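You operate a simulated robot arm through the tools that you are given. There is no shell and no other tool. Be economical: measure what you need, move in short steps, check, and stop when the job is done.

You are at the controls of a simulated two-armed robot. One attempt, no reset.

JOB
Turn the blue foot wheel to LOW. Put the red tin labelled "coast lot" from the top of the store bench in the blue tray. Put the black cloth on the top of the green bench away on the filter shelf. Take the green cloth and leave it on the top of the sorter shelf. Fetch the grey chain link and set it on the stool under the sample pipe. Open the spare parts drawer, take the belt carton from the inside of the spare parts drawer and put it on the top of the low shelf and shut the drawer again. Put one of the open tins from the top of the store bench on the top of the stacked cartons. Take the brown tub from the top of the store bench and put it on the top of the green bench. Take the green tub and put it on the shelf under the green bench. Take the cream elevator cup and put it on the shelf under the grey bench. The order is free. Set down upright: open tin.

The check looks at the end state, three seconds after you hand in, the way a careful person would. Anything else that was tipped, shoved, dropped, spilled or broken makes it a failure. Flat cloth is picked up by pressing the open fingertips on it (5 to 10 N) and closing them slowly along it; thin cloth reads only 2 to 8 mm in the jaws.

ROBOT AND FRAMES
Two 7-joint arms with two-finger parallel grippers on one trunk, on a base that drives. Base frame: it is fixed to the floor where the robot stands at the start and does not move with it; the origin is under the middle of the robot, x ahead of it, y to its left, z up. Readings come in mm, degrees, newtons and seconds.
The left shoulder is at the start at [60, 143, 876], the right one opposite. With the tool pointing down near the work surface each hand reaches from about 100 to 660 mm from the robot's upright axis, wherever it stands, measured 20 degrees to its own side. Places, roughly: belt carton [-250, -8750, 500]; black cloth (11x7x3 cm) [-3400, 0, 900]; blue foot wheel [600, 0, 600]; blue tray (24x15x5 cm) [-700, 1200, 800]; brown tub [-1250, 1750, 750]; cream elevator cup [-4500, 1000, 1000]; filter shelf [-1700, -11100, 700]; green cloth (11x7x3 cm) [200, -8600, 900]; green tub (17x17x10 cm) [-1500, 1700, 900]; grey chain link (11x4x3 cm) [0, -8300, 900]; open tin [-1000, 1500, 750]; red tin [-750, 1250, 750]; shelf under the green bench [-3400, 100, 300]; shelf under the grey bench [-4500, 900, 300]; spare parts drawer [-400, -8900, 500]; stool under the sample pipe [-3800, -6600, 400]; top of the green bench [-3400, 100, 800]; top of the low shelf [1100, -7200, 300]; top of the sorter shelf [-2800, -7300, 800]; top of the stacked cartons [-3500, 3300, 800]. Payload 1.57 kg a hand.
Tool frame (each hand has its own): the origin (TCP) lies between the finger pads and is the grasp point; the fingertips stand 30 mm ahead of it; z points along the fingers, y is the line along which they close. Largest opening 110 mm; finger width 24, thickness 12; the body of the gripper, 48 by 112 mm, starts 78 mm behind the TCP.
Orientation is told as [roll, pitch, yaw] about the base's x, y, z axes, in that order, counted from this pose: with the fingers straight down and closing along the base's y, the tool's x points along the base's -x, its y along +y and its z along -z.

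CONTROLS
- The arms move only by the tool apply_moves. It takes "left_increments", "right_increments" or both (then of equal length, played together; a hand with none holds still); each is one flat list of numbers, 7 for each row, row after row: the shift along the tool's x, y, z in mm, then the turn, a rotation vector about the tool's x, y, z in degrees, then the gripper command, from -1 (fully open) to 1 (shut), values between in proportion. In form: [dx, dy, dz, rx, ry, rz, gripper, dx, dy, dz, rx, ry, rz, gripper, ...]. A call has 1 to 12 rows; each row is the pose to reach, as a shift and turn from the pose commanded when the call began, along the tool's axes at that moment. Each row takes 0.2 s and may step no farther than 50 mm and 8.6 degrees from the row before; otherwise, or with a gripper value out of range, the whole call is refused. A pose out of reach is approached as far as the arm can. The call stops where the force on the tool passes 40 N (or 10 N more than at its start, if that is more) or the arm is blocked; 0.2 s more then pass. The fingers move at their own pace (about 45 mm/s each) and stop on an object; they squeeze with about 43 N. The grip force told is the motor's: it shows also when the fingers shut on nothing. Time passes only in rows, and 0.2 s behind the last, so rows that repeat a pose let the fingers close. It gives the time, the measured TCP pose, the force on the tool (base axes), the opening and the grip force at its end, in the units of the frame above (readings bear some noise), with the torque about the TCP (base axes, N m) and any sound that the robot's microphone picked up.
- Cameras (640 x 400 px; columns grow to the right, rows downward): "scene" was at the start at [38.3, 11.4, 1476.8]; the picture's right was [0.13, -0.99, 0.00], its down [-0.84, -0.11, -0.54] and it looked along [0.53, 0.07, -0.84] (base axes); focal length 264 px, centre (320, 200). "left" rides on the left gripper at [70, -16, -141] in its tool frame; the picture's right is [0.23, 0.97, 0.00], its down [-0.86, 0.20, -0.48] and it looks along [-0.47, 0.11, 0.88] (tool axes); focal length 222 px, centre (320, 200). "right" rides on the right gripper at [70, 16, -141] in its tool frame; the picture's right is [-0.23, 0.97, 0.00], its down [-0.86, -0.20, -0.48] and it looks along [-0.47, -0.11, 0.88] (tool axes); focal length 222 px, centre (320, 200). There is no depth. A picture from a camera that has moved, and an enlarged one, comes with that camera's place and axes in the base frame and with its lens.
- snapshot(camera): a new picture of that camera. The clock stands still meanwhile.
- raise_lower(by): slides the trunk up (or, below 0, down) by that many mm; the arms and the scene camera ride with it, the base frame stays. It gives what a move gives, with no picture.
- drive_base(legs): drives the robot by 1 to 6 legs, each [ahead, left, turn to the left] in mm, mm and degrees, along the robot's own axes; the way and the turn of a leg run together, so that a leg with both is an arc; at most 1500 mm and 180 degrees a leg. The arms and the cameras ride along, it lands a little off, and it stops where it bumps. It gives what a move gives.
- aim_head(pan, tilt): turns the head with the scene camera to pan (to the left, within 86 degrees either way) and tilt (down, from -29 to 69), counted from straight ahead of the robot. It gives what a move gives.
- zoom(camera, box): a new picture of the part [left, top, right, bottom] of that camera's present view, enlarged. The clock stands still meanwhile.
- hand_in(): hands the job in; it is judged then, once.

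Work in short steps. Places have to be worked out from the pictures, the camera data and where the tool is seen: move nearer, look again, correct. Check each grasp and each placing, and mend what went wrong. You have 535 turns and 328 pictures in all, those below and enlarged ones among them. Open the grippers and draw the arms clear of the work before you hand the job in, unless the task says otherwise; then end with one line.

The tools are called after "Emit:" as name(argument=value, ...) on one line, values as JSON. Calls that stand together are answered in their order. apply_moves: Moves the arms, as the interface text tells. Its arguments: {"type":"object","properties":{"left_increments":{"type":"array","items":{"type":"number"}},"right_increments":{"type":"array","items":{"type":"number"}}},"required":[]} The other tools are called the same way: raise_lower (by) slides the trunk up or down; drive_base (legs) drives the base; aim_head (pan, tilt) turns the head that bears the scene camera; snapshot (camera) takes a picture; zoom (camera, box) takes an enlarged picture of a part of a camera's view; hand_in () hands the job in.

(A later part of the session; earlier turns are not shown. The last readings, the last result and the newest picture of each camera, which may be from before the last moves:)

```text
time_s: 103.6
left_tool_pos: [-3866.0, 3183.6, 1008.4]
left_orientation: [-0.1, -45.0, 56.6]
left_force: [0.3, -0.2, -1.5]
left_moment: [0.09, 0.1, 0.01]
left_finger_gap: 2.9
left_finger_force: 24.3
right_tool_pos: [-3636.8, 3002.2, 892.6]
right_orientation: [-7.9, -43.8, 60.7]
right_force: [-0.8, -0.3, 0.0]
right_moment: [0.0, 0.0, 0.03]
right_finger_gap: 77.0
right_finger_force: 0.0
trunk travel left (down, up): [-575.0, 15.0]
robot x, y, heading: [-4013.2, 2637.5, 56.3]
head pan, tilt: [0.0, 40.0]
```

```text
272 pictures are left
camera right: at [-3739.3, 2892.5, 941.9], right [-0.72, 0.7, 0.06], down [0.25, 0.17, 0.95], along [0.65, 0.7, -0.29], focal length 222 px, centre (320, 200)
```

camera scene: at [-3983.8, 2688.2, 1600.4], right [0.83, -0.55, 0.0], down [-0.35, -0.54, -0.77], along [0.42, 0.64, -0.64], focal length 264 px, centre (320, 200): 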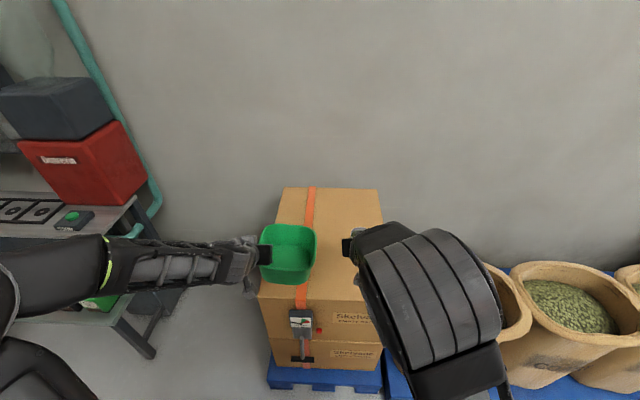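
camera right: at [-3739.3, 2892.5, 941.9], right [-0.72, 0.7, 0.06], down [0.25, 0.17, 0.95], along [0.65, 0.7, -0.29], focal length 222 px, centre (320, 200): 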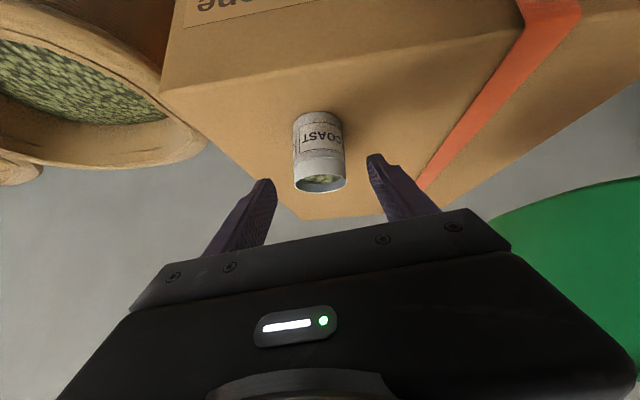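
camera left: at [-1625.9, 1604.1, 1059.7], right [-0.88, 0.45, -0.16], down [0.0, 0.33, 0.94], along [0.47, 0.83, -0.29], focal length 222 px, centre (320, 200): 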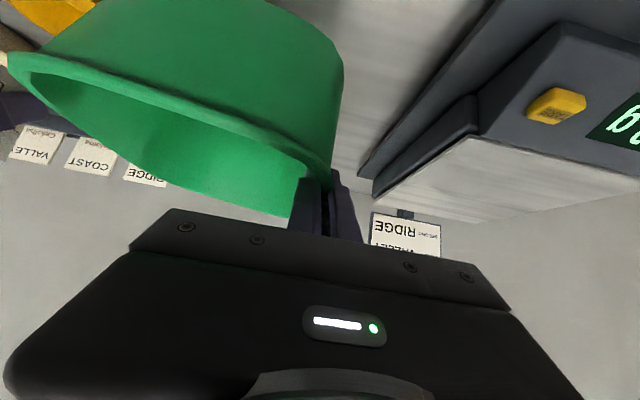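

Tin stands upright on the carton. I back off 550 and turn toward the green/grey benches to look.

Emit:
drive_base(legs=[[-450, 0, 0], [0, 0, -110]])

Emit:
aim_head(pan=0, tilt=25)

Emit:
snapshot(camera="scene")

```text
time_s: 110.9
left_tool_pos: [-3798.5, 1941.2, 1008.5]
left_orientation: [0.0, -44.8, -52.8]
left_force: [0.1, -0.2, -1.6]
left_moment: [0.11, -0.06, -0.02]
left_finger_gap: 2.7
left_finger_force: 23.7
right_tool_pos: [-4044.0, 1785.1, 892.7]
right_orientation: [-7.9, -43.8, -48.8]
right_force: [0.1, 0.1, -1.2]
right_moment: [0.02, 0.03, 0.02]
right_finger_gap: 77.0
right_finger_force: 0.1
trunk travel left (down, up): [-575.0, 15.0]
robot x, y, heading: [-4260.6, 2265.7, -52.8]
head pan, tilt: [0.0, 40.0]
```

```text
time_s: 111.7
left_tool_pos: [-3797.5, 1941.1, 1008.8]
left_orientation: [0.0, -45.0, -52.8]
left_force: [-0.6, 0.5, -1.8]
left_moment: [0.11, -0.09, 0.01]
left_finger_gap: 3.0
left_finger_force: 23.9
right_tool_pos: [-4043.4, 1784.9, 891.6]
right_orientation: [-7.9, -43.9, -48.7]
right_force: [-0.3, -0.1, 0.3]
right_moment: [-0.01, -0.03, -0.01]
right_finger_gap: 76.8
right_finger_force: 0.1
trunk travel left (down, up): [-575.0, 15.0]
robot x, y, heading: [-4261.1, 2264.7, -52.9]
head pan, tilt: [0.0, 25.0]
```

```text
271 pictures are left
camera scene: at [-4224.8, 2216.3, 1623.7], right [-0.8, -0.6, 0.0], down [-0.26, 0.34, -0.91], along [0.55, -0.72, -0.42], focal length 264 px, centre (320, 200)
```

scene: 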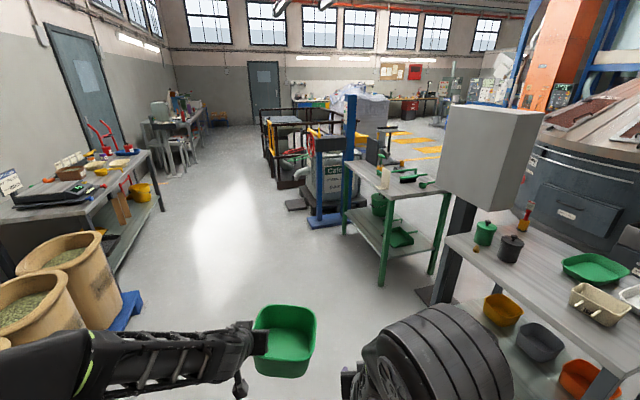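

I see the green bench with its under-shelf and, at right, the grey bench with the cream cup. Zoom both.

Emit:
zoom(camera="scene", box=[320, 140, 480, 300])

Emit:
zoom(camera="scene", box=[440, 190, 640, 400])

```text
2.50 times, centred on (400, 220) of scene
camera zoom: at [-4224.8, 2216.3, 1623.7], right [-0.8, -0.6, 0.0], down [-0.26, 0.34, -0.91], along [0.55, -0.72, -0.42], focal length 659 px, centre (120, 150)
```

zoom: 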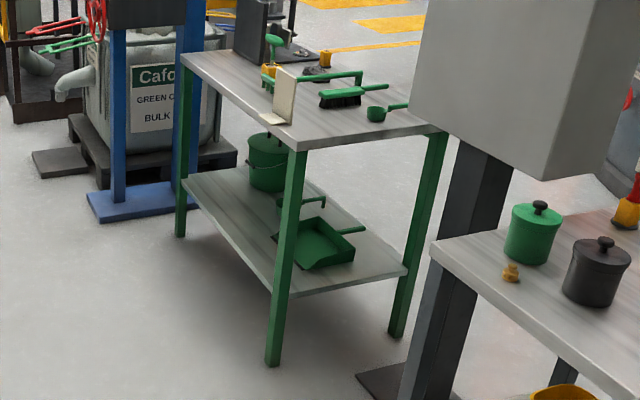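

```text
1.90 times, centred on (540, 295) of scene
camera zoom: at [-4224.8, 2216.3, 1623.7], right [-0.8, -0.6, 0.0], down [-0.26, 0.34, -0.91], along [0.55, -0.72, -0.42], focal length 502 px, centre (-99, 19)
```

zoom: 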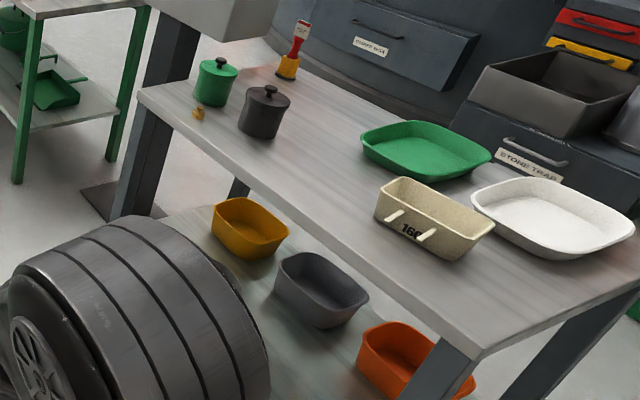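

Bench geometry: the green bench's long front faces azimuth 54°, centre ≈(-3380,62). First I fold the right hand back upright.

Emit:
apply_moves(right_increments=[7, -14, -32, 0, 7.3, 0, -1, 14, -28, -64, 0, 14.6, 0, -1, 21, -42, -96, 0, 22, 0, -1, 28, -57, -128, 0, 29.3, 0, -1, 36, -71, -160, 0, 36.6, 0, -1, 43, -85, -192, 0, 44, 0, -1])

```text
time_s: 113.0
left_tool_pos: [-3798.7, 1941.0, 1008.0]
left_orientation: [0.0, -44.9, -52.8]
left_force: [0.5, 0.1, -2.0]
left_moment: [0.12, -0.07, 0.0]
left_finger_gap: 2.7
left_finger_force: 24.4
right_tool_pos: [-4199.7, 1876.4, 1008.6]
right_orientation: [-5.8, 0.1, -54.2]
right_force: [0.5, 0.5, 1.6]
right_moment: [0.0, -0.01, 0.02]
right_finger_gap: 110.0
right_finger_force: 0.1
trunk travel left (down, up): [-575.0, 15.0]
robot x, y, heading: [-4258.0, 2264.8, -52.8]
head pan, tilt: [0.0, 25.0]
```

Now turn to face azimuth 234° and strafe left to the green bench's front, staying ~800 mm off.

Emit:
drive_base(legs=[[0, 0, -73.2], [0, 1400, 0], [100, 600, 0]])

Emit:
aim_head(pan=0, tilt=35)

Emit:
snapshot(camera="scene")

```text
time_s: 126.3
left_tool_pos: [-2863.5, 457.6, 1007.4]
left_orientation: [-0.1, -44.9, -126.1]
left_force: [-0.3, -0.9, -0.9]
left_moment: [-0.02, -0.04, 0.0]
left_finger_gap: 3.0
left_finger_force: 24.2
right_tool_pos: [-3041.2, 824.3, 1008.0]
right_orientation: [-5.7, -0.2, -127.6]
right_force: [-0.6, 0.4, 0.0]
right_moment: [0.04, -0.04, 0.0]
right_finger_gap: 110.1
right_finger_force: 0.0
trunk travel left (down, up): [-575.0, 15.0]
robot x, y, heading: [-2692.5, 994.8, -126.1]
head pan, tilt: [0.0, 25.0]
```

```text
time_s: 127.0
left_tool_pos: [-2863.6, 458.1, 1007.8]
left_orientation: [-0.1, -44.9, -126.2]
left_force: [0.8, 1.0, -2.4]
left_moment: [-0.04, -0.1, -0.03]
left_finger_gap: 2.5
left_finger_force: 24.2
right_tool_pos: [-3041.0, 824.9, 1008.4]
right_orientation: [-5.6, -0.1, -127.6]
right_force: [-0.6, 0.5, 0.5]
right_moment: [0.02, 0.04, 0.05]
right_finger_gap: 109.9
right_finger_force: 0.1
trunk travel left (down, up): [-575.0, 15.0]
robot x, y, heading: [-2688.7, 995.4, -126.0]
head pan, tilt: [0.0, 35.0]
```

```text
268 pictures are left
camera scene: at [-2723.3, 950.1, 1608.1], right [-0.81, 0.59, 0.0], down [0.34, 0.46, -0.82], along [-0.48, -0.66, -0.57], focal length 264 px, centre (320, 200)
```

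scene: 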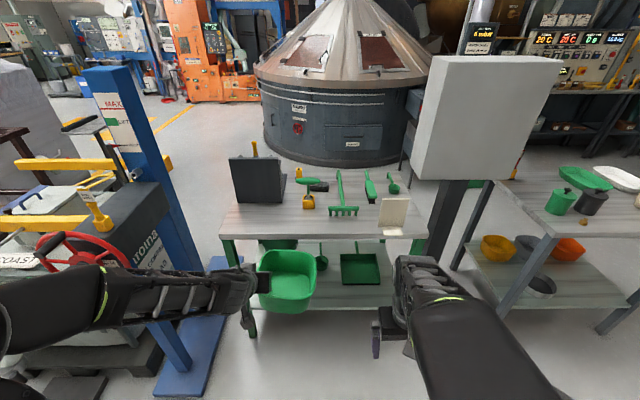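

Zoom on the shelf under the green bench.

Emit:
zoom(camera="scene", box=[200, 150, 440, 340])

```text
2.11 times, centred on (320, 245) of scene
camera zoom: at [-2723.3, 950.1, 1608.1], right [-0.81, 0.59, 0.0], down [0.34, 0.46, -0.82], along [-0.48, -0.66, -0.57], focal length 555 px, centre (320, 105)
```

zoom: 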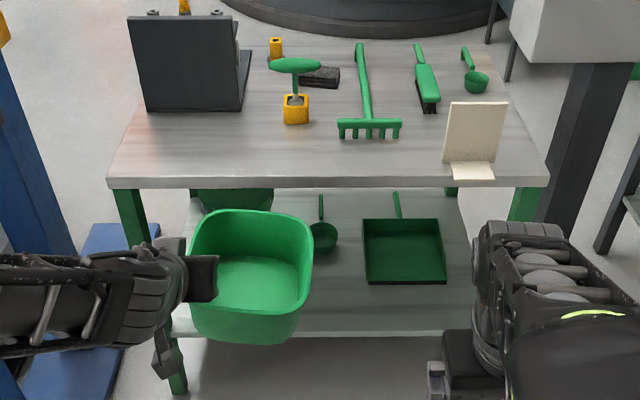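

Shelf z≈300 with free front-left area before the scoop and dustpan. I lower the trunk fully here, in the open.

Emit:
raise_lower(by=-570)

Emit:
drive_base(legs=[[150, -50, 0]])

Emit:
aim_head(pan=8, tilt=20)

Emit:
snapshot(camera="scene")

Emit:
snapshot(camera="left")

```text
refused: -570 is not a number from -400 to 400
```

```text
time_s: 128.4
left_tool_pos: [-2994.5, 365.3, 1008.3]
left_orientation: [-0.1, -44.9, -126.1]
left_force: [-0.8, -0.7, -1.3]
left_moment: [-0.06, -0.13, 0.03]
left_finger_gap: 2.8
left_finger_force: 24.3
right_tool_pos: [-3172.1, 731.1, 1006.5]
right_orientation: [-5.7, -0.1, -127.6]
right_force: [0.1, -0.5, -0.5]
right_moment: [0.01, -0.01, 0.0]
right_finger_gap: 110.3
right_finger_force: 0.2
trunk travel left (down, up): [-575.0, 15.0]
robot x, y, heading: [-2815.7, 902.3, -126.0]
head pan, tilt: [0.0, 35.0]
```

```text
time_s: 129.2
left_tool_pos: [-2991.3, 365.9, 1007.3]
left_orientation: [0.0, -44.9, -126.2]
left_force: [-1.0, -0.6, -1.9]
left_moment: [-0.02, -0.11, -0.02]
left_finger_gap: 2.6
left_finger_force: 23.9
right_tool_pos: [-3169.7, 732.9, 1008.5]
right_orientation: [-5.7, -0.1, -127.6]
right_force: [-0.5, 0.3, -0.2]
right_moment: [0.04, 0.0, -0.02]
right_finger_gap: 110.1
right_finger_force: 0.0
trunk travel left (down, up): [-575.0, 15.0]
robot x, y, heading: [-2817.0, 900.3, -126.1]
head pan, tilt: [8.0, 20.0]
```

```text
266 pictures are left
camera scene: at [-2844.1, 847.4, 1631.8], right [-0.88, 0.47, 0.0], down [0.16, 0.3, -0.94], along [-0.44, -0.83, -0.34], focal length 264 px, centre (320, 200)
```

scene: 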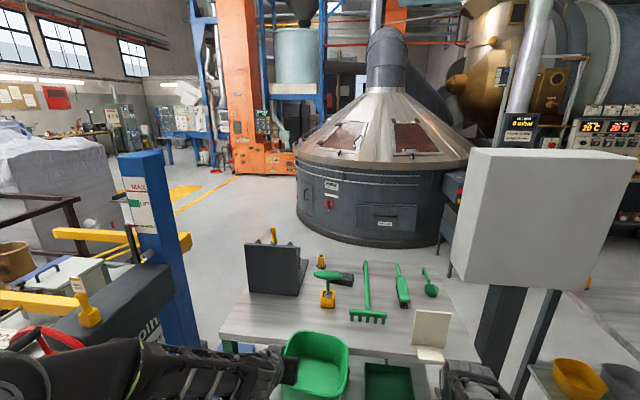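

```text
265 pictures are left
camera left: at [-2917.9, 496.4, 1059.2], right [0.88, -0.44, -0.16], down [0.0, -0.33, 0.94], along [-0.47, -0.83, -0.29], focal length 222 px, centre (320, 200)
```

left: 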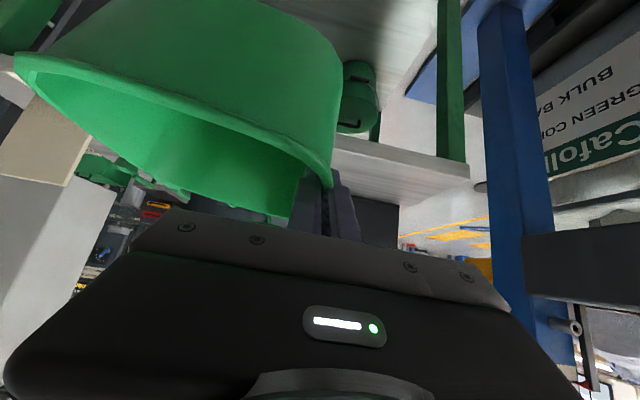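

Limit is 400 per call; lower in two steps (tub still clear of the bench edge).

Emit:
raise_lower(by=-400)

Emit:
raise_lower(by=-165)

Emit:
aim_head(pan=5, tilt=25)

Emit:
snapshot(camera="scene")

Emit:
snapshot(camera="left")

```text
time_s: 133.1
left_tool_pos: [-2992.9, 366.3, 607.7]
left_orientation: [0.0, -44.9, -126.1]
left_force: [0.2, 0.3, -1.1]
left_moment: [-0.06, -0.14, -0.01]
left_finger_gap: 2.8
left_finger_force: 24.0
right_tool_pos: [-3170.3, 733.0, 608.1]
right_orientation: [-5.7, -0.3, -127.7]
right_force: [-1.1, 0.6, 0.2]
right_moment: [0.0, -0.01, -0.03]
right_finger_gap: 109.8
right_finger_force: 0.0
trunk travel left (down, up): [-175.0, 415.0]
robot x, y, heading: [-2818.9, 899.5, -126.1]
head pan, tilt: [8.0, 20.0]
```

```text
time_s: 134.9
left_tool_pos: [-2993.2, 366.4, 443.0]
left_orientation: [0.0, -44.9, -126.2]
left_force: [0.8, -0.3, -1.4]
left_moment: [-0.04, -0.09, -0.01]
left_finger_gap: 2.8
left_finger_force: 24.3
right_tool_pos: [-3170.8, 732.1, 442.3]
right_orientation: [-5.7, -0.1, -127.5]
right_force: [0.5, 0.8, 0.5]
right_moment: [0.0, 0.02, 0.0]
right_finger_gap: 109.9
right_finger_force: 0.0
trunk travel left (down, up): [-10.0, 580.0]
robot x, y, heading: [-2814.4, 902.8, -126.2]
head pan, tilt: [8.0, 20.0]
```

```text
time_s: 135.6
left_tool_pos: [-2993.3, 366.6, 442.7]
left_orientation: [0.0, -44.9, -126.2]
left_force: [-0.8, -0.1, -1.4]
left_moment: [-0.04, -0.14, -0.01]
left_finger_gap: 2.8
left_finger_force: 23.9
right_tool_pos: [-3170.4, 732.6, 442.2]
right_orientation: [-5.7, -0.1, -127.6]
right_force: [-0.6, 0.2, -0.6]
right_moment: [-0.02, 0.01, 0.04]
right_finger_gap: 109.9
right_finger_force: 0.1
trunk travel left (down, up): [-10.0, 580.0]
robot x, y, heading: [-2814.8, 903.2, -126.2]
head pan, tilt: [5.0, 25.0]
```

```text
264 pictures are left
camera scene: at [-2847.7, 850.7, 1058.9], right [-0.86, 0.52, 0.0], down [0.22, 0.36, -0.91], along [-0.47, -0.78, -0.42], focal length 264 px, centre (320, 200)
```

scene: 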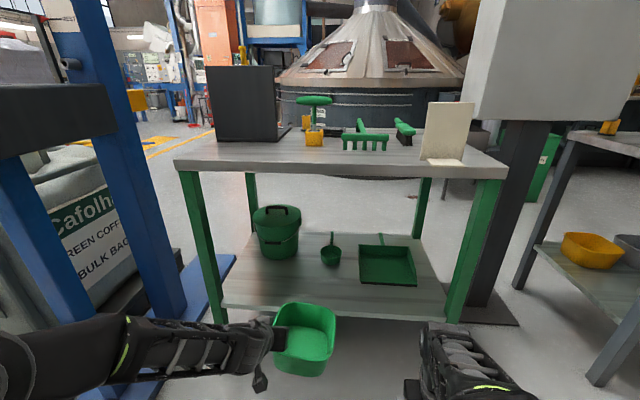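

```text
263 pictures are left
camera left: at [-2917.9, 496.5, 494.3], right [0.88, -0.44, -0.16], down [0.0, -0.33, 0.94], along [-0.47, -0.83, -0.29], focal length 222 px, centre (320, 200)
```

left: 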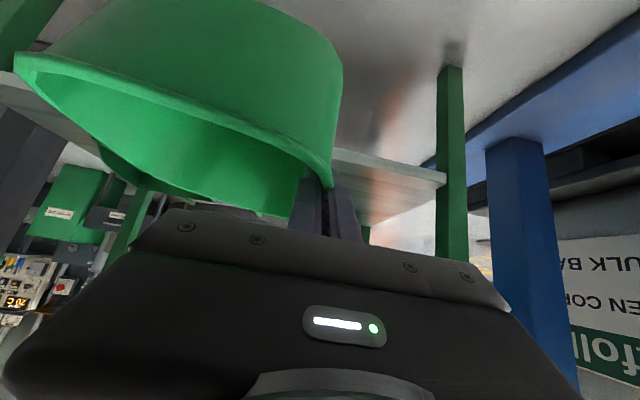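

Tub centre is at robot-frame (555,97), shelf front at 750; free landing centre at 855. Drive ahead 295 and check.

Emit:
drive_base(legs=[[295, 0, 0]])

Emit:
snapshot(camera="scene")

Emit:
snapshot(camera="left")

```text
time_s: 137.6
left_tool_pos: [-3166.7, 124.5, 443.1]
left_orientation: [-0.1, -44.9, -125.9]
left_force: [-0.7, 0.1, -1.1]
left_moment: [-0.07, -0.15, -0.02]
left_finger_gap: 2.9
left_finger_force: 23.5
right_tool_pos: [-3344.4, 491.2, 442.9]
right_orientation: [-5.6, -0.1, -127.4]
right_force: [0.2, 0.1, 0.4]
right_moment: [0.02, 0.02, 0.01]
right_finger_gap: 109.9
right_finger_force: 0.1
trunk travel left (down, up): [-10.0, 580.0]
robot x, y, heading: [-2994.0, 661.6, -126.1]
head pan, tilt: [5.0, 25.0]
```

```text
262 pictures are left
camera scene: at [-3022.9, 610.1, 1058.8], right [-0.86, 0.52, 0.0], down [0.22, 0.36, -0.91], along [-0.47, -0.78, -0.42], focal length 264 px, centre (320, 200)
```

scene: 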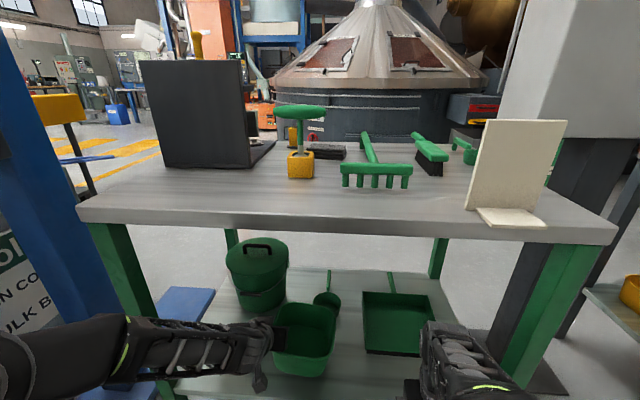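

```text
261 pictures are left
camera left: at [-3092.5, 255.8, 494.3], right [0.88, -0.44, -0.16], down [0.0, -0.33, 0.94], along [-0.47, -0.83, -0.29], focal length 222 px, centre (320, 200)
```

left: 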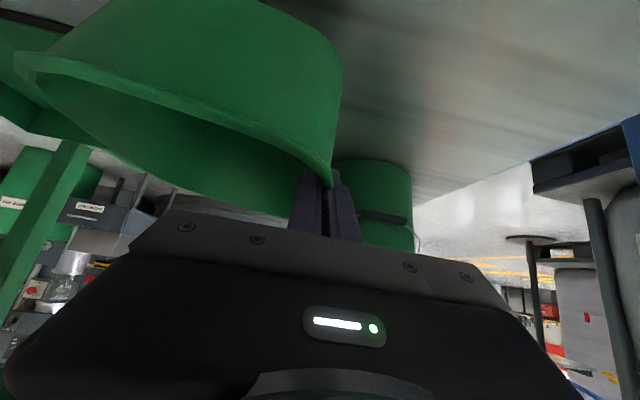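

Tub is over the shelf's front. Lower 36 mm, then slowly to contact.

Emit:
apply_moves(left_increments=[12.7, 0, 12.7, 0, 0, 0, 1, 25.4, 0, 25.5, 0, 0, 0, 1, 28, 0, 28, 0, 0, 0, 1, 30, 0, 30, 0, 0, 0, 1, 32, 0, 32, 0, 0, 0, 1])

```text
time_s: 138.8
left_tool_pos: [-3166.8, 122.9, 397.9]
left_orientation: [0.0, -44.9, -125.9]
left_force: [1.5, -1.1, 4.7]
left_moment: [0.37, 0.32, -0.04]
left_finger_gap: 3.1
left_finger_force: 23.7
right_tool_pos: [-3345.5, 491.6, 442.7]
right_orientation: [-5.7, -0.3, -127.5]
right_force: [-0.8, 0.4, 0.3]
right_moment: [-0.01, -0.02, 0.0]
right_finger_gap: 110.0
right_finger_force: 0.2
trunk travel left (down, up): [-10.0, 580.0]
robot x, y, heading: [-2988.3, 661.4, -125.9]
head pan, tilt: [5.0, 25.0]
```

Contact (4.7 N). One more millimetre, then release and slide out.

Emit:
apply_moves(left_increments=[1, 0, 1, 0, 0, 0, 1, 1, 0, 1, 0, 0, 0, 0.5, 1, 0, 1, 0, 0, 0, 0.2, 1, 0, 1, 0, 0, 0, 0.2, 1, 0, -30, 0, 0, 0, 0.2, 1, 0, -70, 0, 0, 0, 0.2, 1, 0, -110, 0, 0, 0, 0.2])

Emit:
snapshot(camera="left")

Emit:
zoom(camera="scene", box=[200, 220, 440, 400])

```text
time_s: 140.4
left_tool_pos: [-3127.4, 181.0, 478.2]
left_orientation: [0.0, -44.7, -126.0]
left_force: [-0.3, -0.3, 0.3]
left_moment: [-0.01, 0.02, -0.01]
left_finger_gap: 43.9
left_finger_force: 0.0
left hand out of reach, approached as far as the arm can: row 7
right_tool_pos: [-3344.6, 490.9, 442.9]
right_orientation: [-5.7, -0.1, -127.4]
right_force: [-1.6, -0.3, 0.8]
right_moment: [0.01, -0.03, 0.01]
right_finger_gap: 109.8
right_finger_force: 0.1
trunk travel left (down, up): [-10.0, 580.0]
robot x, y, heading: [-2996.1, 659.7, -125.8]
head pan, tilt: [5.0, 25.0]
```

```text
260 pictures are left
camera left: at [-3052.5, 311.8, 530.1], right [0.88, -0.44, -0.16], down [0.0, -0.34, 0.94], along [-0.47, -0.83, -0.29], focal length 222 px, centre (320, 200)
```

left: 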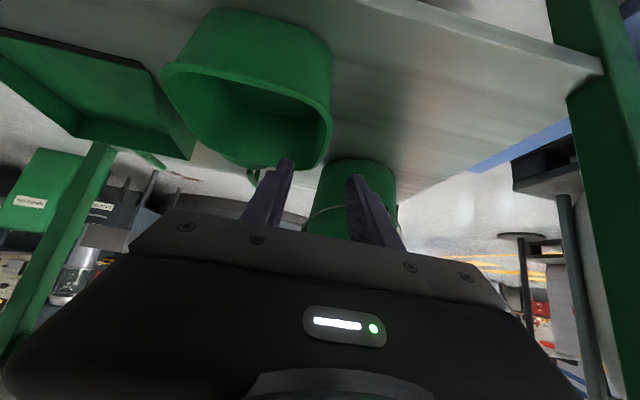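

```text
2.22 times, centred on (320, 310) of scene
camera zoom: at [-3022.9, 609.9, 1058.8], right [-0.86, 0.52, 0.0], down [0.22, 0.36, -0.91], along [-0.47, -0.78, -0.42], focal length 586 px, centre (320, -44)
```

zoom: 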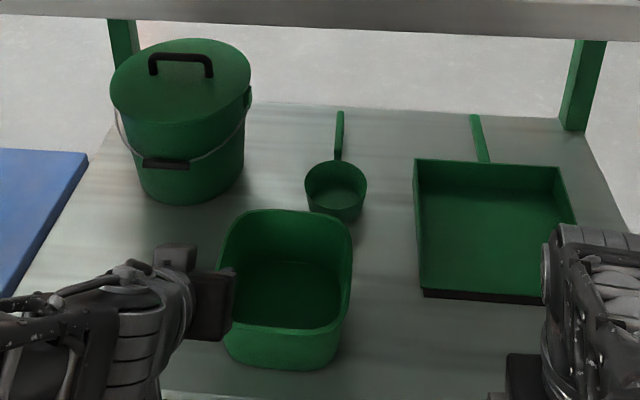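

Tub stands safely on the shelf. I back out 350 mm, raise the trunk and fold the left hand upright.

Emit:
drive_base(legs=[[-350, 0, 0]])

Emit:
raise_lower(by=400)

Emit:
raise_lower(by=175)

Emit:
apply_moves(left_increments=[20, 7, -19, 0, 7.5, 0, -0.5, 40, 13, -39, 0, 15, 0, -0.5, 60, 20, -58, 0, 22.5, 0, -0.5, 80, 27, -77, 0, 30, 0, -0.5, 100, 33, -97, 0, 37.5, 0, -0.5, 117, 40, -116, 0, 44.7, 0, -1])

Emit:
aim_head(pan=0, tilt=40)

Emit:
snapshot(camera="scene")

```text
time_s: 142.7
left_tool_pos: [-2922.6, 464.6, 478.7]
left_orientation: [0.0, -44.8, -126.2]
left_force: [0.2, 0.3, -0.1]
left_moment: [-0.02, -0.03, 0.0]
left_finger_gap: 43.8
left_finger_force: 0.0
right_tool_pos: [-3139.1, 775.0, 442.8]
right_orientation: [-5.7, -0.1, -127.6]
right_force: [0.3, 0.2, 0.5]
right_moment: [-0.03, -0.02, 0.02]
right_finger_gap: 110.2
right_finger_force: 0.1
trunk travel left (down, up): [-10.0, 580.0]
robot x, y, heading: [-2784.0, 943.4, -126.4]
head pan, tilt: [5.0, 25.0]
```

```text
time_s: 146.5
left_tool_pos: [-2922.1, 463.8, 878.2]
left_orientation: [0.0, -44.8, -126.1]
left_force: [0.2, 0.0, -0.6]
left_moment: [-0.03, 0.02, 0.0]
left_finger_gap: 43.9
left_finger_force: 0.1
right_tool_pos: [-3139.3, 774.8, 843.3]
right_orientation: [-5.8, -0.2, -127.4]
right_force: [0.1, 0.1, 0.7]
right_moment: [-0.02, 0.03, -0.01]
right_finger_gap: 109.8
right_finger_force: 0.1
trunk travel left (down, up): [-410.0, 180.0]
robot x, y, heading: [-2789.8, 942.2, -126.2]
head pan, tilt: [5.0, 25.0]
```

```text
time_s: 148.5
left_tool_pos: [-2921.1, 463.4, 1052.9]
left_orientation: [0.0, -44.8, -126.1]
left_force: [0.1, 0.1, -0.4]
left_moment: [-0.03, 0.04, 0.0]
left_finger_gap: 43.9
left_finger_force: 0.1
right_tool_pos: [-3138.8, 774.2, 1018.0]
right_orientation: [-5.7, -0.1, -127.5]
right_force: [0.4, -0.4, -0.3]
right_moment: [-0.03, 0.02, 0.0]
right_finger_gap: 110.3
right_finger_force: 0.2
trunk travel left (down, up): [-585.0, 5.0]
robot x, y, heading: [-2786.9, 946.1, -126.0]
head pan, tilt: [5.0, 25.0]
```

```text
time_s: 149.9
left_tool_pos: [-2793.3, 573.5, 1053.2]
left_orientation: [0.1, 0.1, -126.1]
left_force: [-1.0, 0.6, 0.1]
left_moment: [0.02, 0.0, -0.02]
left_finger_gap: 110.0
left_finger_force: 0.1
right_tool_pos: [-3139.8, 774.9, 1018.5]
right_orientation: [-5.7, -0.2, -127.5]
right_force: [-0.1, 1.2, 0.5]
right_moment: [0.02, 0.02, -0.03]
right_finger_gap: 110.2
right_finger_force: 0.1
trunk travel left (down, up): [-585.0, 5.0]
robot x, y, heading: [-2785.2, 944.8, -125.8]
head pan, tilt: [5.0, 25.0]
```

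```text
time_s: 150.7
left_tool_pos: [-2792.4, 574.9, 1053.4]
left_orientation: [0.0, -0.2, -126.1]
left_force: [-0.1, -0.2, 0.5]
left_moment: [0.03, -0.05, 0.05]
left_finger_gap: 110.0
left_finger_force: 0.1
right_tool_pos: [-3138.9, 775.2, 1017.0]
right_orientation: [-5.6, -0.2, -127.4]
right_force: [-0.8, -1.2, 0.3]
right_moment: [-0.01, -0.04, 0.02]
right_finger_gap: 110.2
right_finger_force: 0.0
trunk travel left (down, up): [-585.0, 5.0]
robot x, y, heading: [-2785.8, 945.1, -126.0]
head pan, tilt: [0.0, 40.0]
```

```text
258 pictures are left
camera scene: at [-2819.3, 903.3, 1610.6], right [-0.81, 0.59, 0.0], down [0.38, 0.52, -0.77], along [-0.45, -0.62, -0.64], focal length 264 px, centre (320, 200)
```

scene: 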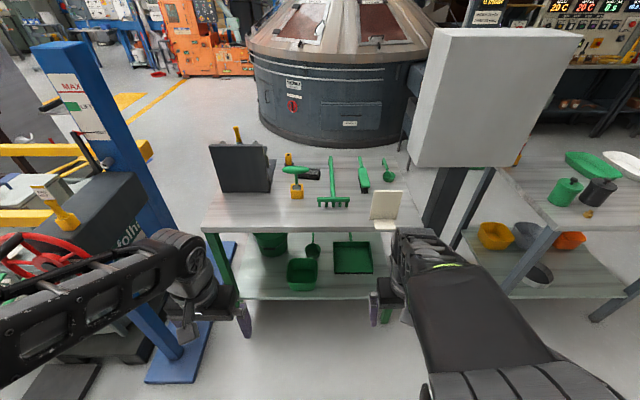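

Cloth ≈(-3427,-18), about 375 mm behind the bench front. I line it up for the right arm and drive close.

Emit:
drive_base(legs=[[0, 90, 0], [480, 0, 0]])

Emit:
aim_head(pan=0, tilt=50)

Emit:
snapshot(camera="scene")

```text
time_s: 154.2
left_tool_pos: [-3000.8, 132.6, 1053.3]
left_orientation: [0.0, -0.1, -125.8]
left_force: [-1.2, 0.7, -0.8]
left_moment: [0.0, 0.01, 0.02]
left_finger_gap: 109.9
left_finger_force: 0.1
right_tool_pos: [-3347.9, 331.8, 1016.8]
right_orientation: [-5.6, -0.1, -127.3]
right_force: [0.3, -0.2, 0.2]
right_moment: [0.01, -0.01, 0.01]
right_finger_gap: 110.0
right_finger_force: 0.0
trunk travel left (down, up): [-585.0, 5.0]
robot x, y, heading: [-2998.9, 505.8, -125.9]
head pan, tilt: [0.0, 40.0]
```

```text
time_s: 154.9
left_tool_pos: [-2999.4, 133.4, 1053.5]
left_orientation: [0.1, 0.0, -125.9]
left_force: [-0.9, -0.5, 0.2]
left_moment: [-0.01, 0.02, -0.02]
left_finger_gap: 109.9
left_finger_force: 0.2
right_tool_pos: [-3346.6, 331.6, 1019.2]
right_orientation: [-5.7, -0.3, -127.3]
right_force: [-0.4, 0.0, 0.0]
right_moment: [0.0, -0.02, 0.01]
right_finger_gap: 109.9
right_finger_force: 0.1
trunk travel left (down, up): [-585.0, 5.0]
robot x, y, heading: [-2992.1, 503.0, -126.1]
head pan, tilt: [0.0, 50.0]
```

```text
257 pictures are left
camera scene: at [-3023.6, 468.6, 1596.4], right [-0.81, 0.59, 0.0], down [0.45, 0.62, -0.64], along [-0.38, -0.52, -0.77], focal length 264 px, centre (320, 200)
```

scene: 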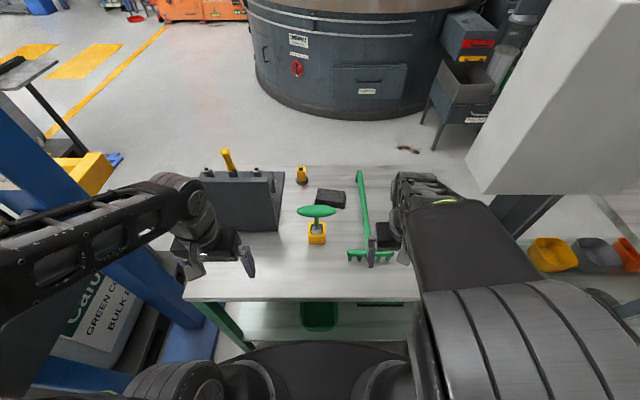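

Cloth at robot-frame (669,-44); the T-handled scraper (top z≈997) stands in front, so I go forward along the right side at z≈1050 first.

Emit:
apply_moves(right_increments=[0, 0, -30, -3, 0, 0, -1, -46, 0, -30, -5.7, 0, 0, -1, -92, 0, -30, -5.7, 0, 0, -1, -138, 0, -30, -5.7, 0, 0, -1, -184, 0, -30, -5.7, 0, 0, -1, -230, 0, -30, -5.7, 0, 0, -1, -276, 0, -30, -5.7, 0, 0, -1])

Emit:
snapshot(camera="right")

Emit:
snapshot(camera="scene")

```text
time_s: 156.5
left_tool_pos: [-3000.0, 131.5, 1052.3]
left_orientation: [0.0, 0.0, -125.8]
left_force: [-0.5, 0.0, -0.2]
left_moment: [-0.01, -0.02, -0.02]
left_finger_gap: 110.2
left_finger_force: 0.1
right_tool_pos: [-3514.5, 109.9, 1047.2]
right_orientation: [0.1, 0.0, -127.3]
right_force: [0.3, -0.1, -0.5]
right_moment: [0.02, -0.01, 0.01]
right_finger_gap: 110.0
right_finger_force: 0.1
trunk travel left (down, up): [-585.0, 5.0]
robot x, y, heading: [-2998.6, 505.4, -126.2]
head pan, tilt: [0.0, 50.0]
```

```text
256 pictures are left
camera right: at [-3458.6, 154.8, 1187.4], right [0.64, -0.77, 0.0], down [-0.68, -0.56, 0.48], along [-0.37, -0.31, -0.88], focal length 222 px, centre (320, 200)
```

right: 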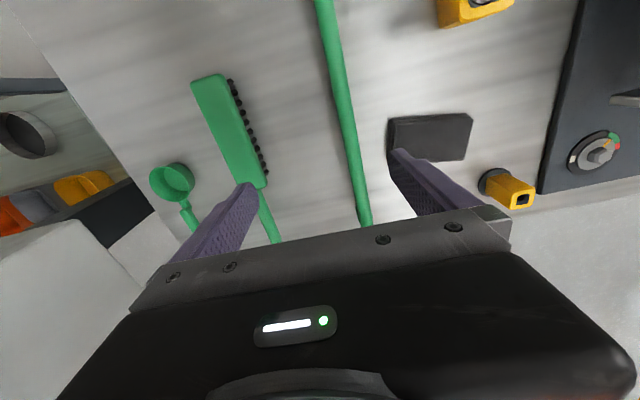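

```text
255 pictures are left
camera scene: at [-3024.9, 467.4, 1596.3], right [-0.81, 0.59, 0.0], down [0.45, 0.62, -0.64], along [-0.38, -0.52, -0.77], focal length 264 px, centre (320, 200)
```

scene: 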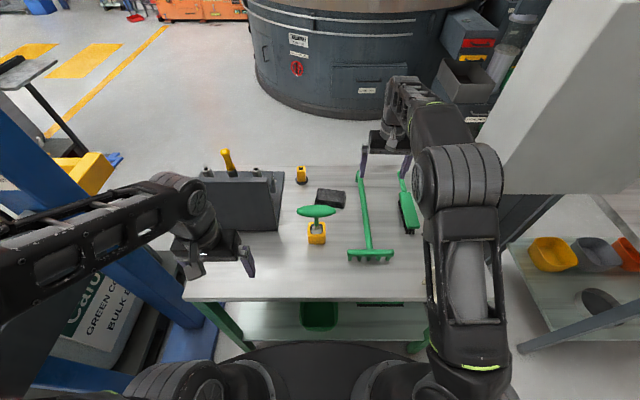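

Cloth centre ≈(-3414,-13), long side across. I move above it at z≈960.

Emit:
apply_moves(right_increments=[-10, 40, 0, 0, 0, 0, -1, -20, 80, 10, 0, 0, 0, -0.6, -30, 118, 35, 0, 0, 0, -0.3, -38, 153, 60, 0, 0, 0, -0.3, -38, 153, 85, 0, 0, 0, -0.3])

Emit:
snapshot(camera="right")

```text
time_s: 157.7
left_tool_pos: [-2999.7, 133.3, 1052.2]
left_orientation: [-0.1, -0.1, -125.8]
left_force: [0.8, -0.4, 0.3]
left_moment: [-0.01, 0.0, -0.02]
left_finger_gap: 109.8
left_finger_force: 0.1
right_tool_pos: [-3415.1, -12.8, 963.4]
right_orientation: [0.1, -0.2, -127.3]
right_force: [0.1, 1.7, -0.4]
right_moment: [0.03, 0.01, 0.0]
right_finger_gap: 71.4
right_finger_force: 0.0
trunk travel left (down, up): [-585.0, 5.0]
robot x, y, heading: [-2998.7, 504.9, -125.7]
head pan, tilt: [0.0, 50.0]
```

```text
254 pictures are left
camera right: at [-3359.7, 32.5, 1103.0], right [0.64, -0.77, 0.0], down [-0.68, -0.56, 0.48], along [-0.37, -0.31, -0.88], focal length 222 px, centre (320, 200)
```

right: 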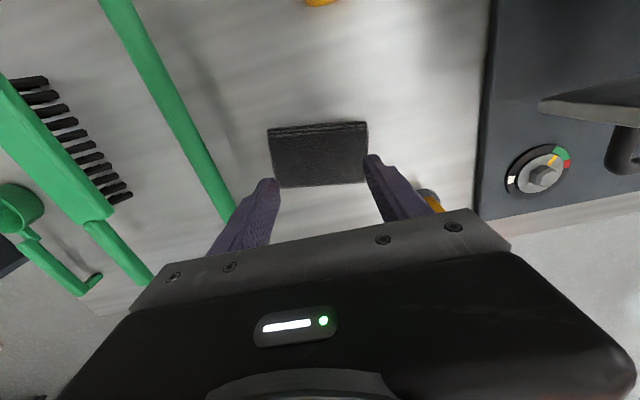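

Perfectly centred. Lower toward contact.

Emit:
apply_moves(right_increments=[0, 1, 25, 0, 0, 0, -0.3, 0, 1, 45, 0, 0, 0, -0.3, 0, 1, 50, 0, 0, 0, -0.3, 0, 1, 54, 0, 0, 0, -0.3])

```text
time_s: 158.7
left_tool_pos: [-2999.7, 131.9, 1053.7]
left_orientation: [0.0, -0.1, -125.9]
left_force: [-0.2, -0.1, -1.2]
left_moment: [-0.01, 0.03, 0.02]
left_finger_gap: 110.1
left_finger_force: 0.1
right_tool_pos: [-3414.6, -13.1, 908.5]
right_orientation: [0.0, -0.1, -127.3]
right_force: [0.3, -0.8, 0.2]
right_moment: [-0.02, 0.01, -0.01]
right_finger_gap: 71.6
right_finger_force: 0.1
trunk travel left (down, up): [-585.0, 5.0]
robot x, y, heading: [-2994.4, 503.5, -125.9]
head pan, tilt: [0.0, 50.0]
```

Emit:
apply_moves(right_increments=[0, 0, 4, 0, 0, 0, -0.3, 0, 0, 8, 0, 0, 0, -0.3])

Emit:
zoom(camera="right", box=[220, 100, 420, 225])

```text
time_s: 159.3
left_tool_pos: [-2997.9, 135.7, 1054.2]
left_orientation: [0.0, -0.3, -125.8]
left_force: [-0.3, 0.2, 0.1]
left_moment: [0.0, -0.04, -0.01]
left_finger_gap: 109.9
left_finger_force: 0.0
right_tool_pos: [-3413.3, -14.0, 908.3]
right_orientation: [0.0, -0.7, -127.4]
right_force: [-0.4, 4.2, 37.0]
right_moment: [0.64, 0.26, 0.08]
right_finger_gap: 71.6
right_finger_force: 0.1
trunk travel left (down, up): [-585.0, 5.0]
robot x, y, heading: [-2992.2, 506.2, -126.1]
head pan, tilt: [0.0, 50.0]
```

```text
3.20 times, centred on (320, 162) of right
camera zoom: at [-3357.4, 33.4, 1047.2], right [0.64, -0.77, 0.01], down [-0.67, -0.55, 0.49], along [-0.37, -0.32, -0.87], focal length 711 px, centre (320, 320)
```

zoom: 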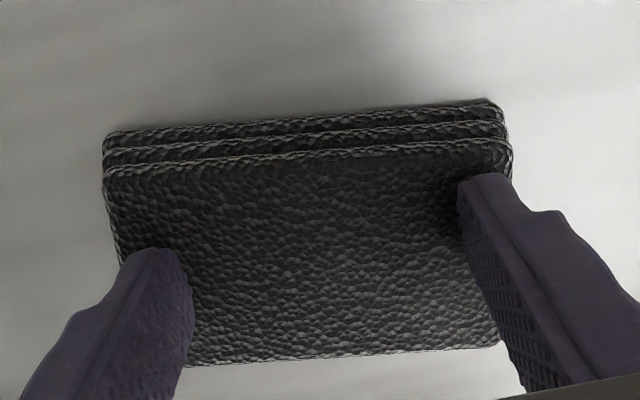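

The cloth is a folded stack ~28 mm thick and firm, so I should grip its 7 cm width: rise 60 and yaw the hand 90°.

Emit:
apply_moves(right_increments=[0, 0, -30, 0, 0, 0, -0.3, 0, 0, -60, 0, 0, -8.5, -1, 0, 0, -60, 0, 0, -17, -1, 0, 0, -60, 0, 0, -25.5, -1, 0, 0, -60, 0, 0, -34, -1, 0, 0, -60, 0, 0, -42.5, -1, 0, 0, -60, 0, 0, -51, -1, 0, 0, -60, 0, 0, -59.5, -1, 0, 0, -60, 0, 0, -68, -1, 0, 0, -60, 0, 0, -76.5, -1, 0, 0, -60, 0, 0, -85, -1, 0, 0, -60, 0, 0, -89, -1])

Emit:
snapshot(camera="right")

```text
time_s: 161.9
left_tool_pos: [-3000.3, 131.9, 1053.3]
left_orientation: [0.0, -0.1, -125.9]
left_force: [1.0, -1.2, 0.0]
left_moment: [-0.01, -0.01, 0.01]
left_finger_gap: 109.8
left_finger_force: 0.1
right_tool_pos: [-3412.5, -13.6, 962.6]
right_orientation: [-0.1, 0.0, -38.2]
right_force: [-0.2, -0.6, 0.4]
right_moment: [0.02, -0.02, 0.01]
right_finger_gap: 110.0
right_finger_force: 0.0
trunk travel left (down, up): [-585.0, 5.0]
robot x, y, heading: [-2997.9, 503.3, -125.8]
head pan, tilt: [0.0, 50.0]
```

```text
252 pictures are left
camera right: at [-3457.9, 42.4, 1101.4], right [0.78, 0.62, 0.0], down [0.55, -0.68, 0.48], along [0.3, -0.38, -0.88], focal length 222 px, centre (320, 200)
```

right: 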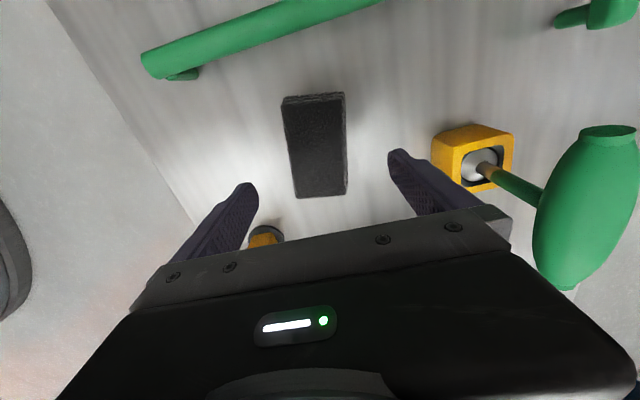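

Cloth lies lengthwise between the fingers. Shift 10 mm along it, descend so the tips straddle it, and close.

Emit:
apply_moves(right_increments=[10, -1.5, 20, 0, 0, 0, -1, 10, -1.5, 50, 0, 0, 0, -1, 10, -1.5, 68, 0, 0, 0, -1, 10, -1.5, 75, 0, 0, 0, -1])

Emit:
apply_moves(right_increments=[0, 0, 0, 0, 0, 0, -0.4, 0, 0, 0, 0, 0, 0, 0, 0, 0, 0, 0, 0, 0, 0.5, 0, 0, 0, 0, 0, 0, 1, 0, 0, 0, 0, 0, 0, 1, 0, 0, 0, 0, 0, 0, 1])

Emit:
snapshot(camera="right")

```text
time_s: 162.9
left_tool_pos: [-3000.0, 131.8, 1053.1]
left_orientation: [-0.1, -0.1, -125.8]
left_force: [0.0, -1.0, 0.5]
left_moment: [0.0, 0.0, 0.0]
left_finger_gap: 110.2
left_finger_force: 0.0
right_tool_pos: [-3422.0, -8.6, 886.2]
right_orientation: [-0.2, 0.0, -38.3]
right_force: [-0.1, 0.6, -0.3]
right_moment: [0.02, 0.0, 0.02]
right_finger_gap: 110.1
right_finger_force: 0.1
trunk travel left (down, up): [-585.0, 5.0]
robot x, y, heading: [-2995.7, 505.2, -125.7]
head pan, tilt: [0.0, 50.0]
```

```text
time_s: 164.3
left_tool_pos: [-3000.6, 132.5, 1053.0]
left_orientation: [0.0, 0.0, -125.8]
left_force: [0.1, 0.4, 0.7]
left_moment: [0.05, 0.03, 0.02]
left_finger_gap: 109.9
left_finger_force: 0.1
right_tool_pos: [-3420.9, -9.1, 887.1]
right_orientation: [-0.2, 0.0, -38.3]
right_force: [-0.5, 0.9, 0.0]
right_moment: [0.01, 0.02, -0.01]
right_finger_gap: 65.6
right_finger_force: 43.2
trunk travel left (down, up): [-585.0, 5.0]
robot x, y, heading: [-2995.2, 502.6, -125.8]
head pan, tilt: [0.0, 50.0]
```

```text
251 pictures are left
camera right: at [-3466.4, 47.0, 1026.0], right [0.78, 0.62, 0.0], down [0.55, -0.69, 0.48], along [0.3, -0.38, -0.88], focal length 222 px, centre (320, 200)
```

right: 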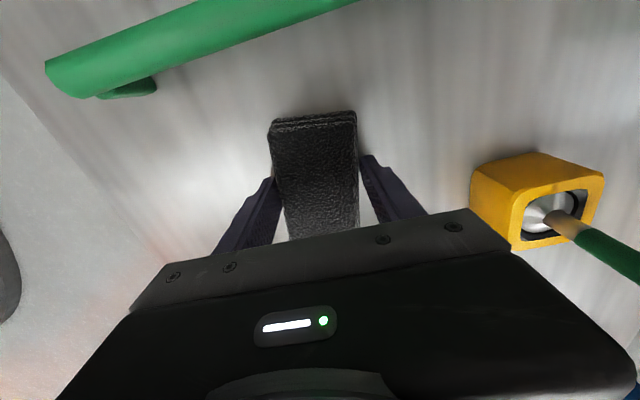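

Gripped at 65.6 mm with 43 N. Lift.

Emit:
apply_moves(right_increments=[0, 0, -30, 0, 0, 0, 1, 0, 0, -75, 0, 0, 0, 1, 0, 0, -120, 0, 0, 0, 1, 0, 0, -160, 0, 0, 0, 1])

Emit:
snapshot(camera="right")

```text
time_s: 165.3
left_tool_pos: [-3000.4, 133.6, 1054.0]
left_orientation: [0.0, 0.0, -125.8]
left_force: [-0.3, 0.6, -0.3]
left_moment: [0.03, -0.01, 0.01]
left_finger_gap: 110.0
left_finger_force: 0.1
right_tool_pos: [-3421.9, -9.1, 996.4]
right_orientation: [-0.3, -0.1, -38.3]
right_force: [0.3, -0.3, -0.3]
right_moment: [0.01, -0.01, 0.0]
right_finger_gap: 65.6
right_finger_force: 42.6
right hand out of reach, approached as far as the arm can: row 3, 4
trunk travel left (down, up): [-585.0, 5.0]
robot x, y, heading: [-2996.2, 503.3, -126.2]
head pan, tilt: [0.0, 50.0]
```

```text
250 pictures are left
camera right: at [-3467.2, 47.5, 1135.0], right [0.78, 0.62, 0.0], down [0.55, -0.68, 0.48], along [0.3, -0.38, -0.88], focal length 222 px, centre (320, 200)
```

right: 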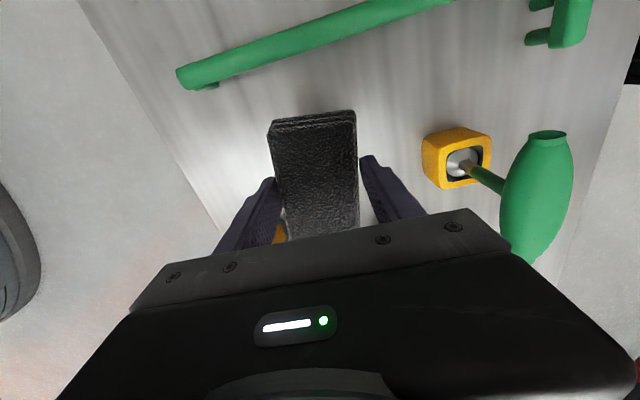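

Cloth held. I move the hand right past the T-handle, then draw it back.

Emit:
apply_moves(right_increments=[47, 0, 0, 0, 0, 0, 1, 94, 0, 0, 0, 0, 0, 1, 140, 0, 0, 0, 0, 0, 1, 140, 46, -5, 0, 0, 0, 1, 140, 92, -10, 0, 0, 0, 1, 140, 138, -15, 0, 0, 0, 1, 140, 184, -20, 0, 0, 0, 1, 140, 230, -25, 0, 0, 0, 1, 140, 270, -30, 0, 0, 0, 1])

Emit:
drive_base(legs=[[-450, 0, 0]])

Emit:
aim_head(pan=-30, tilt=35)

Emit:
snapshot(camera="scene")

```text
time_s: 167.3
left_tool_pos: [-2999.0, 133.2, 1052.7]
left_orientation: [0.0, -0.2, -125.8]
left_force: [0.0, 0.0, -0.8]
left_moment: [0.03, 0.02, 0.01]
left_finger_gap: 109.9
left_finger_force: 0.1
right_tool_pos: [-3363.7, 291.3, 1024.1]
right_orientation: [-0.3, 0.0, -38.4]
right_force: [0.4, -0.3, 0.2]
right_moment: [-0.02, 0.01, 0.02]
right_finger_gap: 65.1
right_finger_force: 43.2
trunk travel left (down, up): [-585.0, 5.0]
robot x, y, heading: [-2998.1, 504.6, -126.0]
head pan, tilt: [0.0, 50.0]
```

```text
time_s: 170.0
left_tool_pos: [-2737.2, 496.5, 1053.8]
left_orientation: [0.0, -0.1, -125.7]
left_force: [1.1, -0.1, -0.7]
left_moment: [-0.02, -0.02, 0.02]
left_finger_gap: 109.9
left_finger_force: 0.1
right_tool_pos: [-3101.2, 655.0, 1024.6]
right_orientation: [-0.2, 0.0, -38.2]
right_force: [0.4, 1.3, -0.4]
right_moment: [-0.01, 0.02, 0.0]
right_finger_gap: 64.4
right_finger_force: 43.1
trunk travel left (down, up): [-585.0, 5.0]
robot x, y, heading: [-2729.2, 867.8, -125.6]
head pan, tilt: [0.0, 50.0]
```

```text
time_s: 171.0
left_tool_pos: [-2737.7, 495.8, 1052.6]
left_orientation: [0.1, -0.1, -125.7]
left_force: [0.1, -0.3, -0.2]
left_moment: [-0.05, 0.0, 0.02]
left_finger_gap: 109.9
left_finger_force: 0.1
right_tool_pos: [-3100.9, 654.0, 1023.5]
right_orientation: [-0.1, 0.0, -38.2]
right_force: [-0.1, -0.4, -1.0]
right_moment: [-0.02, 0.0, -0.01]
right_finger_gap: 64.5
right_finger_force: 43.1
trunk travel left (down, up): [-585.0, 5.0]
robot x, y, heading: [-2731.8, 866.9, -125.8]
head pan, tilt: [-30.0, 35.0]
```

```text
249 pictures are left
camera scene: at [-2796.3, 858.8, 1618.0], right [-0.41, 0.91, 0.0], down [0.52, 0.24, -0.82], along [-0.75, -0.34, -0.57], focal length 264 px, centre (320, 200)
```

scene: 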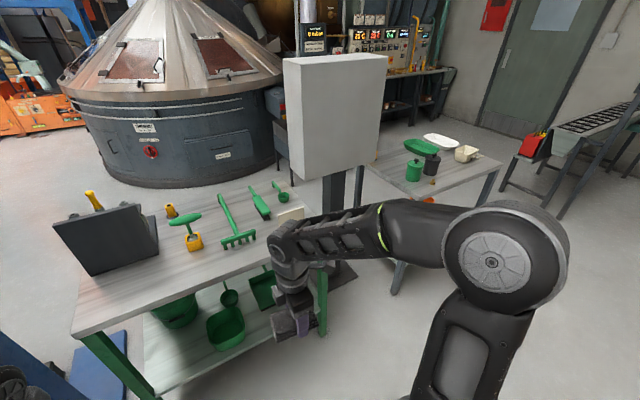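

Next the cream cup on the grey bench (≈(-4598,1062)). I strafe right to stand before the grey bench and look.

Emit:
drive_base(legs=[[0, -1400, 0], [0, -390, 0]])

Emit:
aim_head(pan=5, tilt=40)

Emit:
snapshot(camera="scene")

```text
time_s: 180.0
left_tool_pos: [-4189.8, 1536.6, 1053.9]
left_orientation: [0.1, -0.2, -125.3]
left_force: [0.7, -0.6, -0.4]
left_moment: [-0.01, 0.0, -0.01]
left_finger_gap: 110.3
left_finger_force: 0.0
right_tool_pos: [-4556.9, 1692.0, 1023.6]
right_orientation: [-0.1, -0.1, -37.7]
right_force: [0.1, -0.9, 0.6]
right_moment: [0.0, -0.02, 0.0]
right_finger_gap: 63.0
right_finger_force: 43.1
trunk travel left (down, up): [-585.0, 5.0]
robot x, y, heading: [-4186.5, 1907.2, -125.3]
head pan, tilt: [-30.0, 35.0]
```

```text
time_s: 181.0
left_tool_pos: [-4189.9, 1536.0, 1053.4]
left_orientation: [0.0, -0.1, -125.3]
left_force: [0.2, 0.3, 0.6]
left_moment: [-0.01, -0.01, -0.02]
left_finger_gap: 109.8
left_finger_force: 0.1
right_tool_pos: [-4556.0, 1690.8, 1023.3]
right_orientation: [-0.2, 0.0, -37.7]
right_force: [0.0, -0.4, 0.0]
right_moment: [-0.02, -0.02, -0.01]
right_finger_gap: 63.0
right_finger_force: 43.1
trunk travel left (down, up): [-585.0, 5.0]
robot x, y, heading: [-4189.0, 1908.5, -125.2]
head pan, tilt: [5.0, 40.0]
```

```text
248 pictures are left
camera scene: at [-4214.5, 1861.2, 1610.5], right [-0.86, 0.51, 0.0], down [0.32, 0.55, -0.77], along [-0.39, -0.66, -0.64], focal length 264 px, centre (320, 200)
```

scene: 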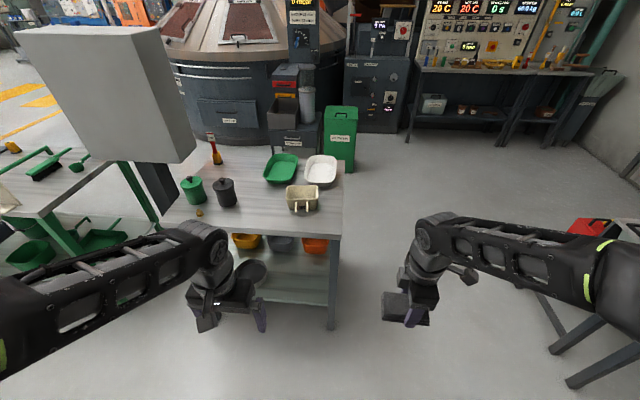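

Zoom on the grey bench and its shelf.

Emit:
zoom(camera="scene", box=[160, 130, 370, 340])

```text
1.90 times, centred on (265, 235) of scene
camera zoom: at [-4214.5, 1861.2, 1610.5], right [-0.86, 0.51, 0.0], down [0.32, 0.55, -0.77], along [-0.39, -0.66, -0.64], focal length 502 px, centre (425, 133)
```

zoom: 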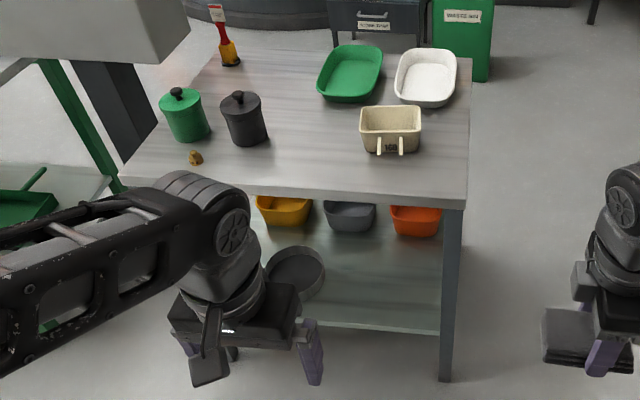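

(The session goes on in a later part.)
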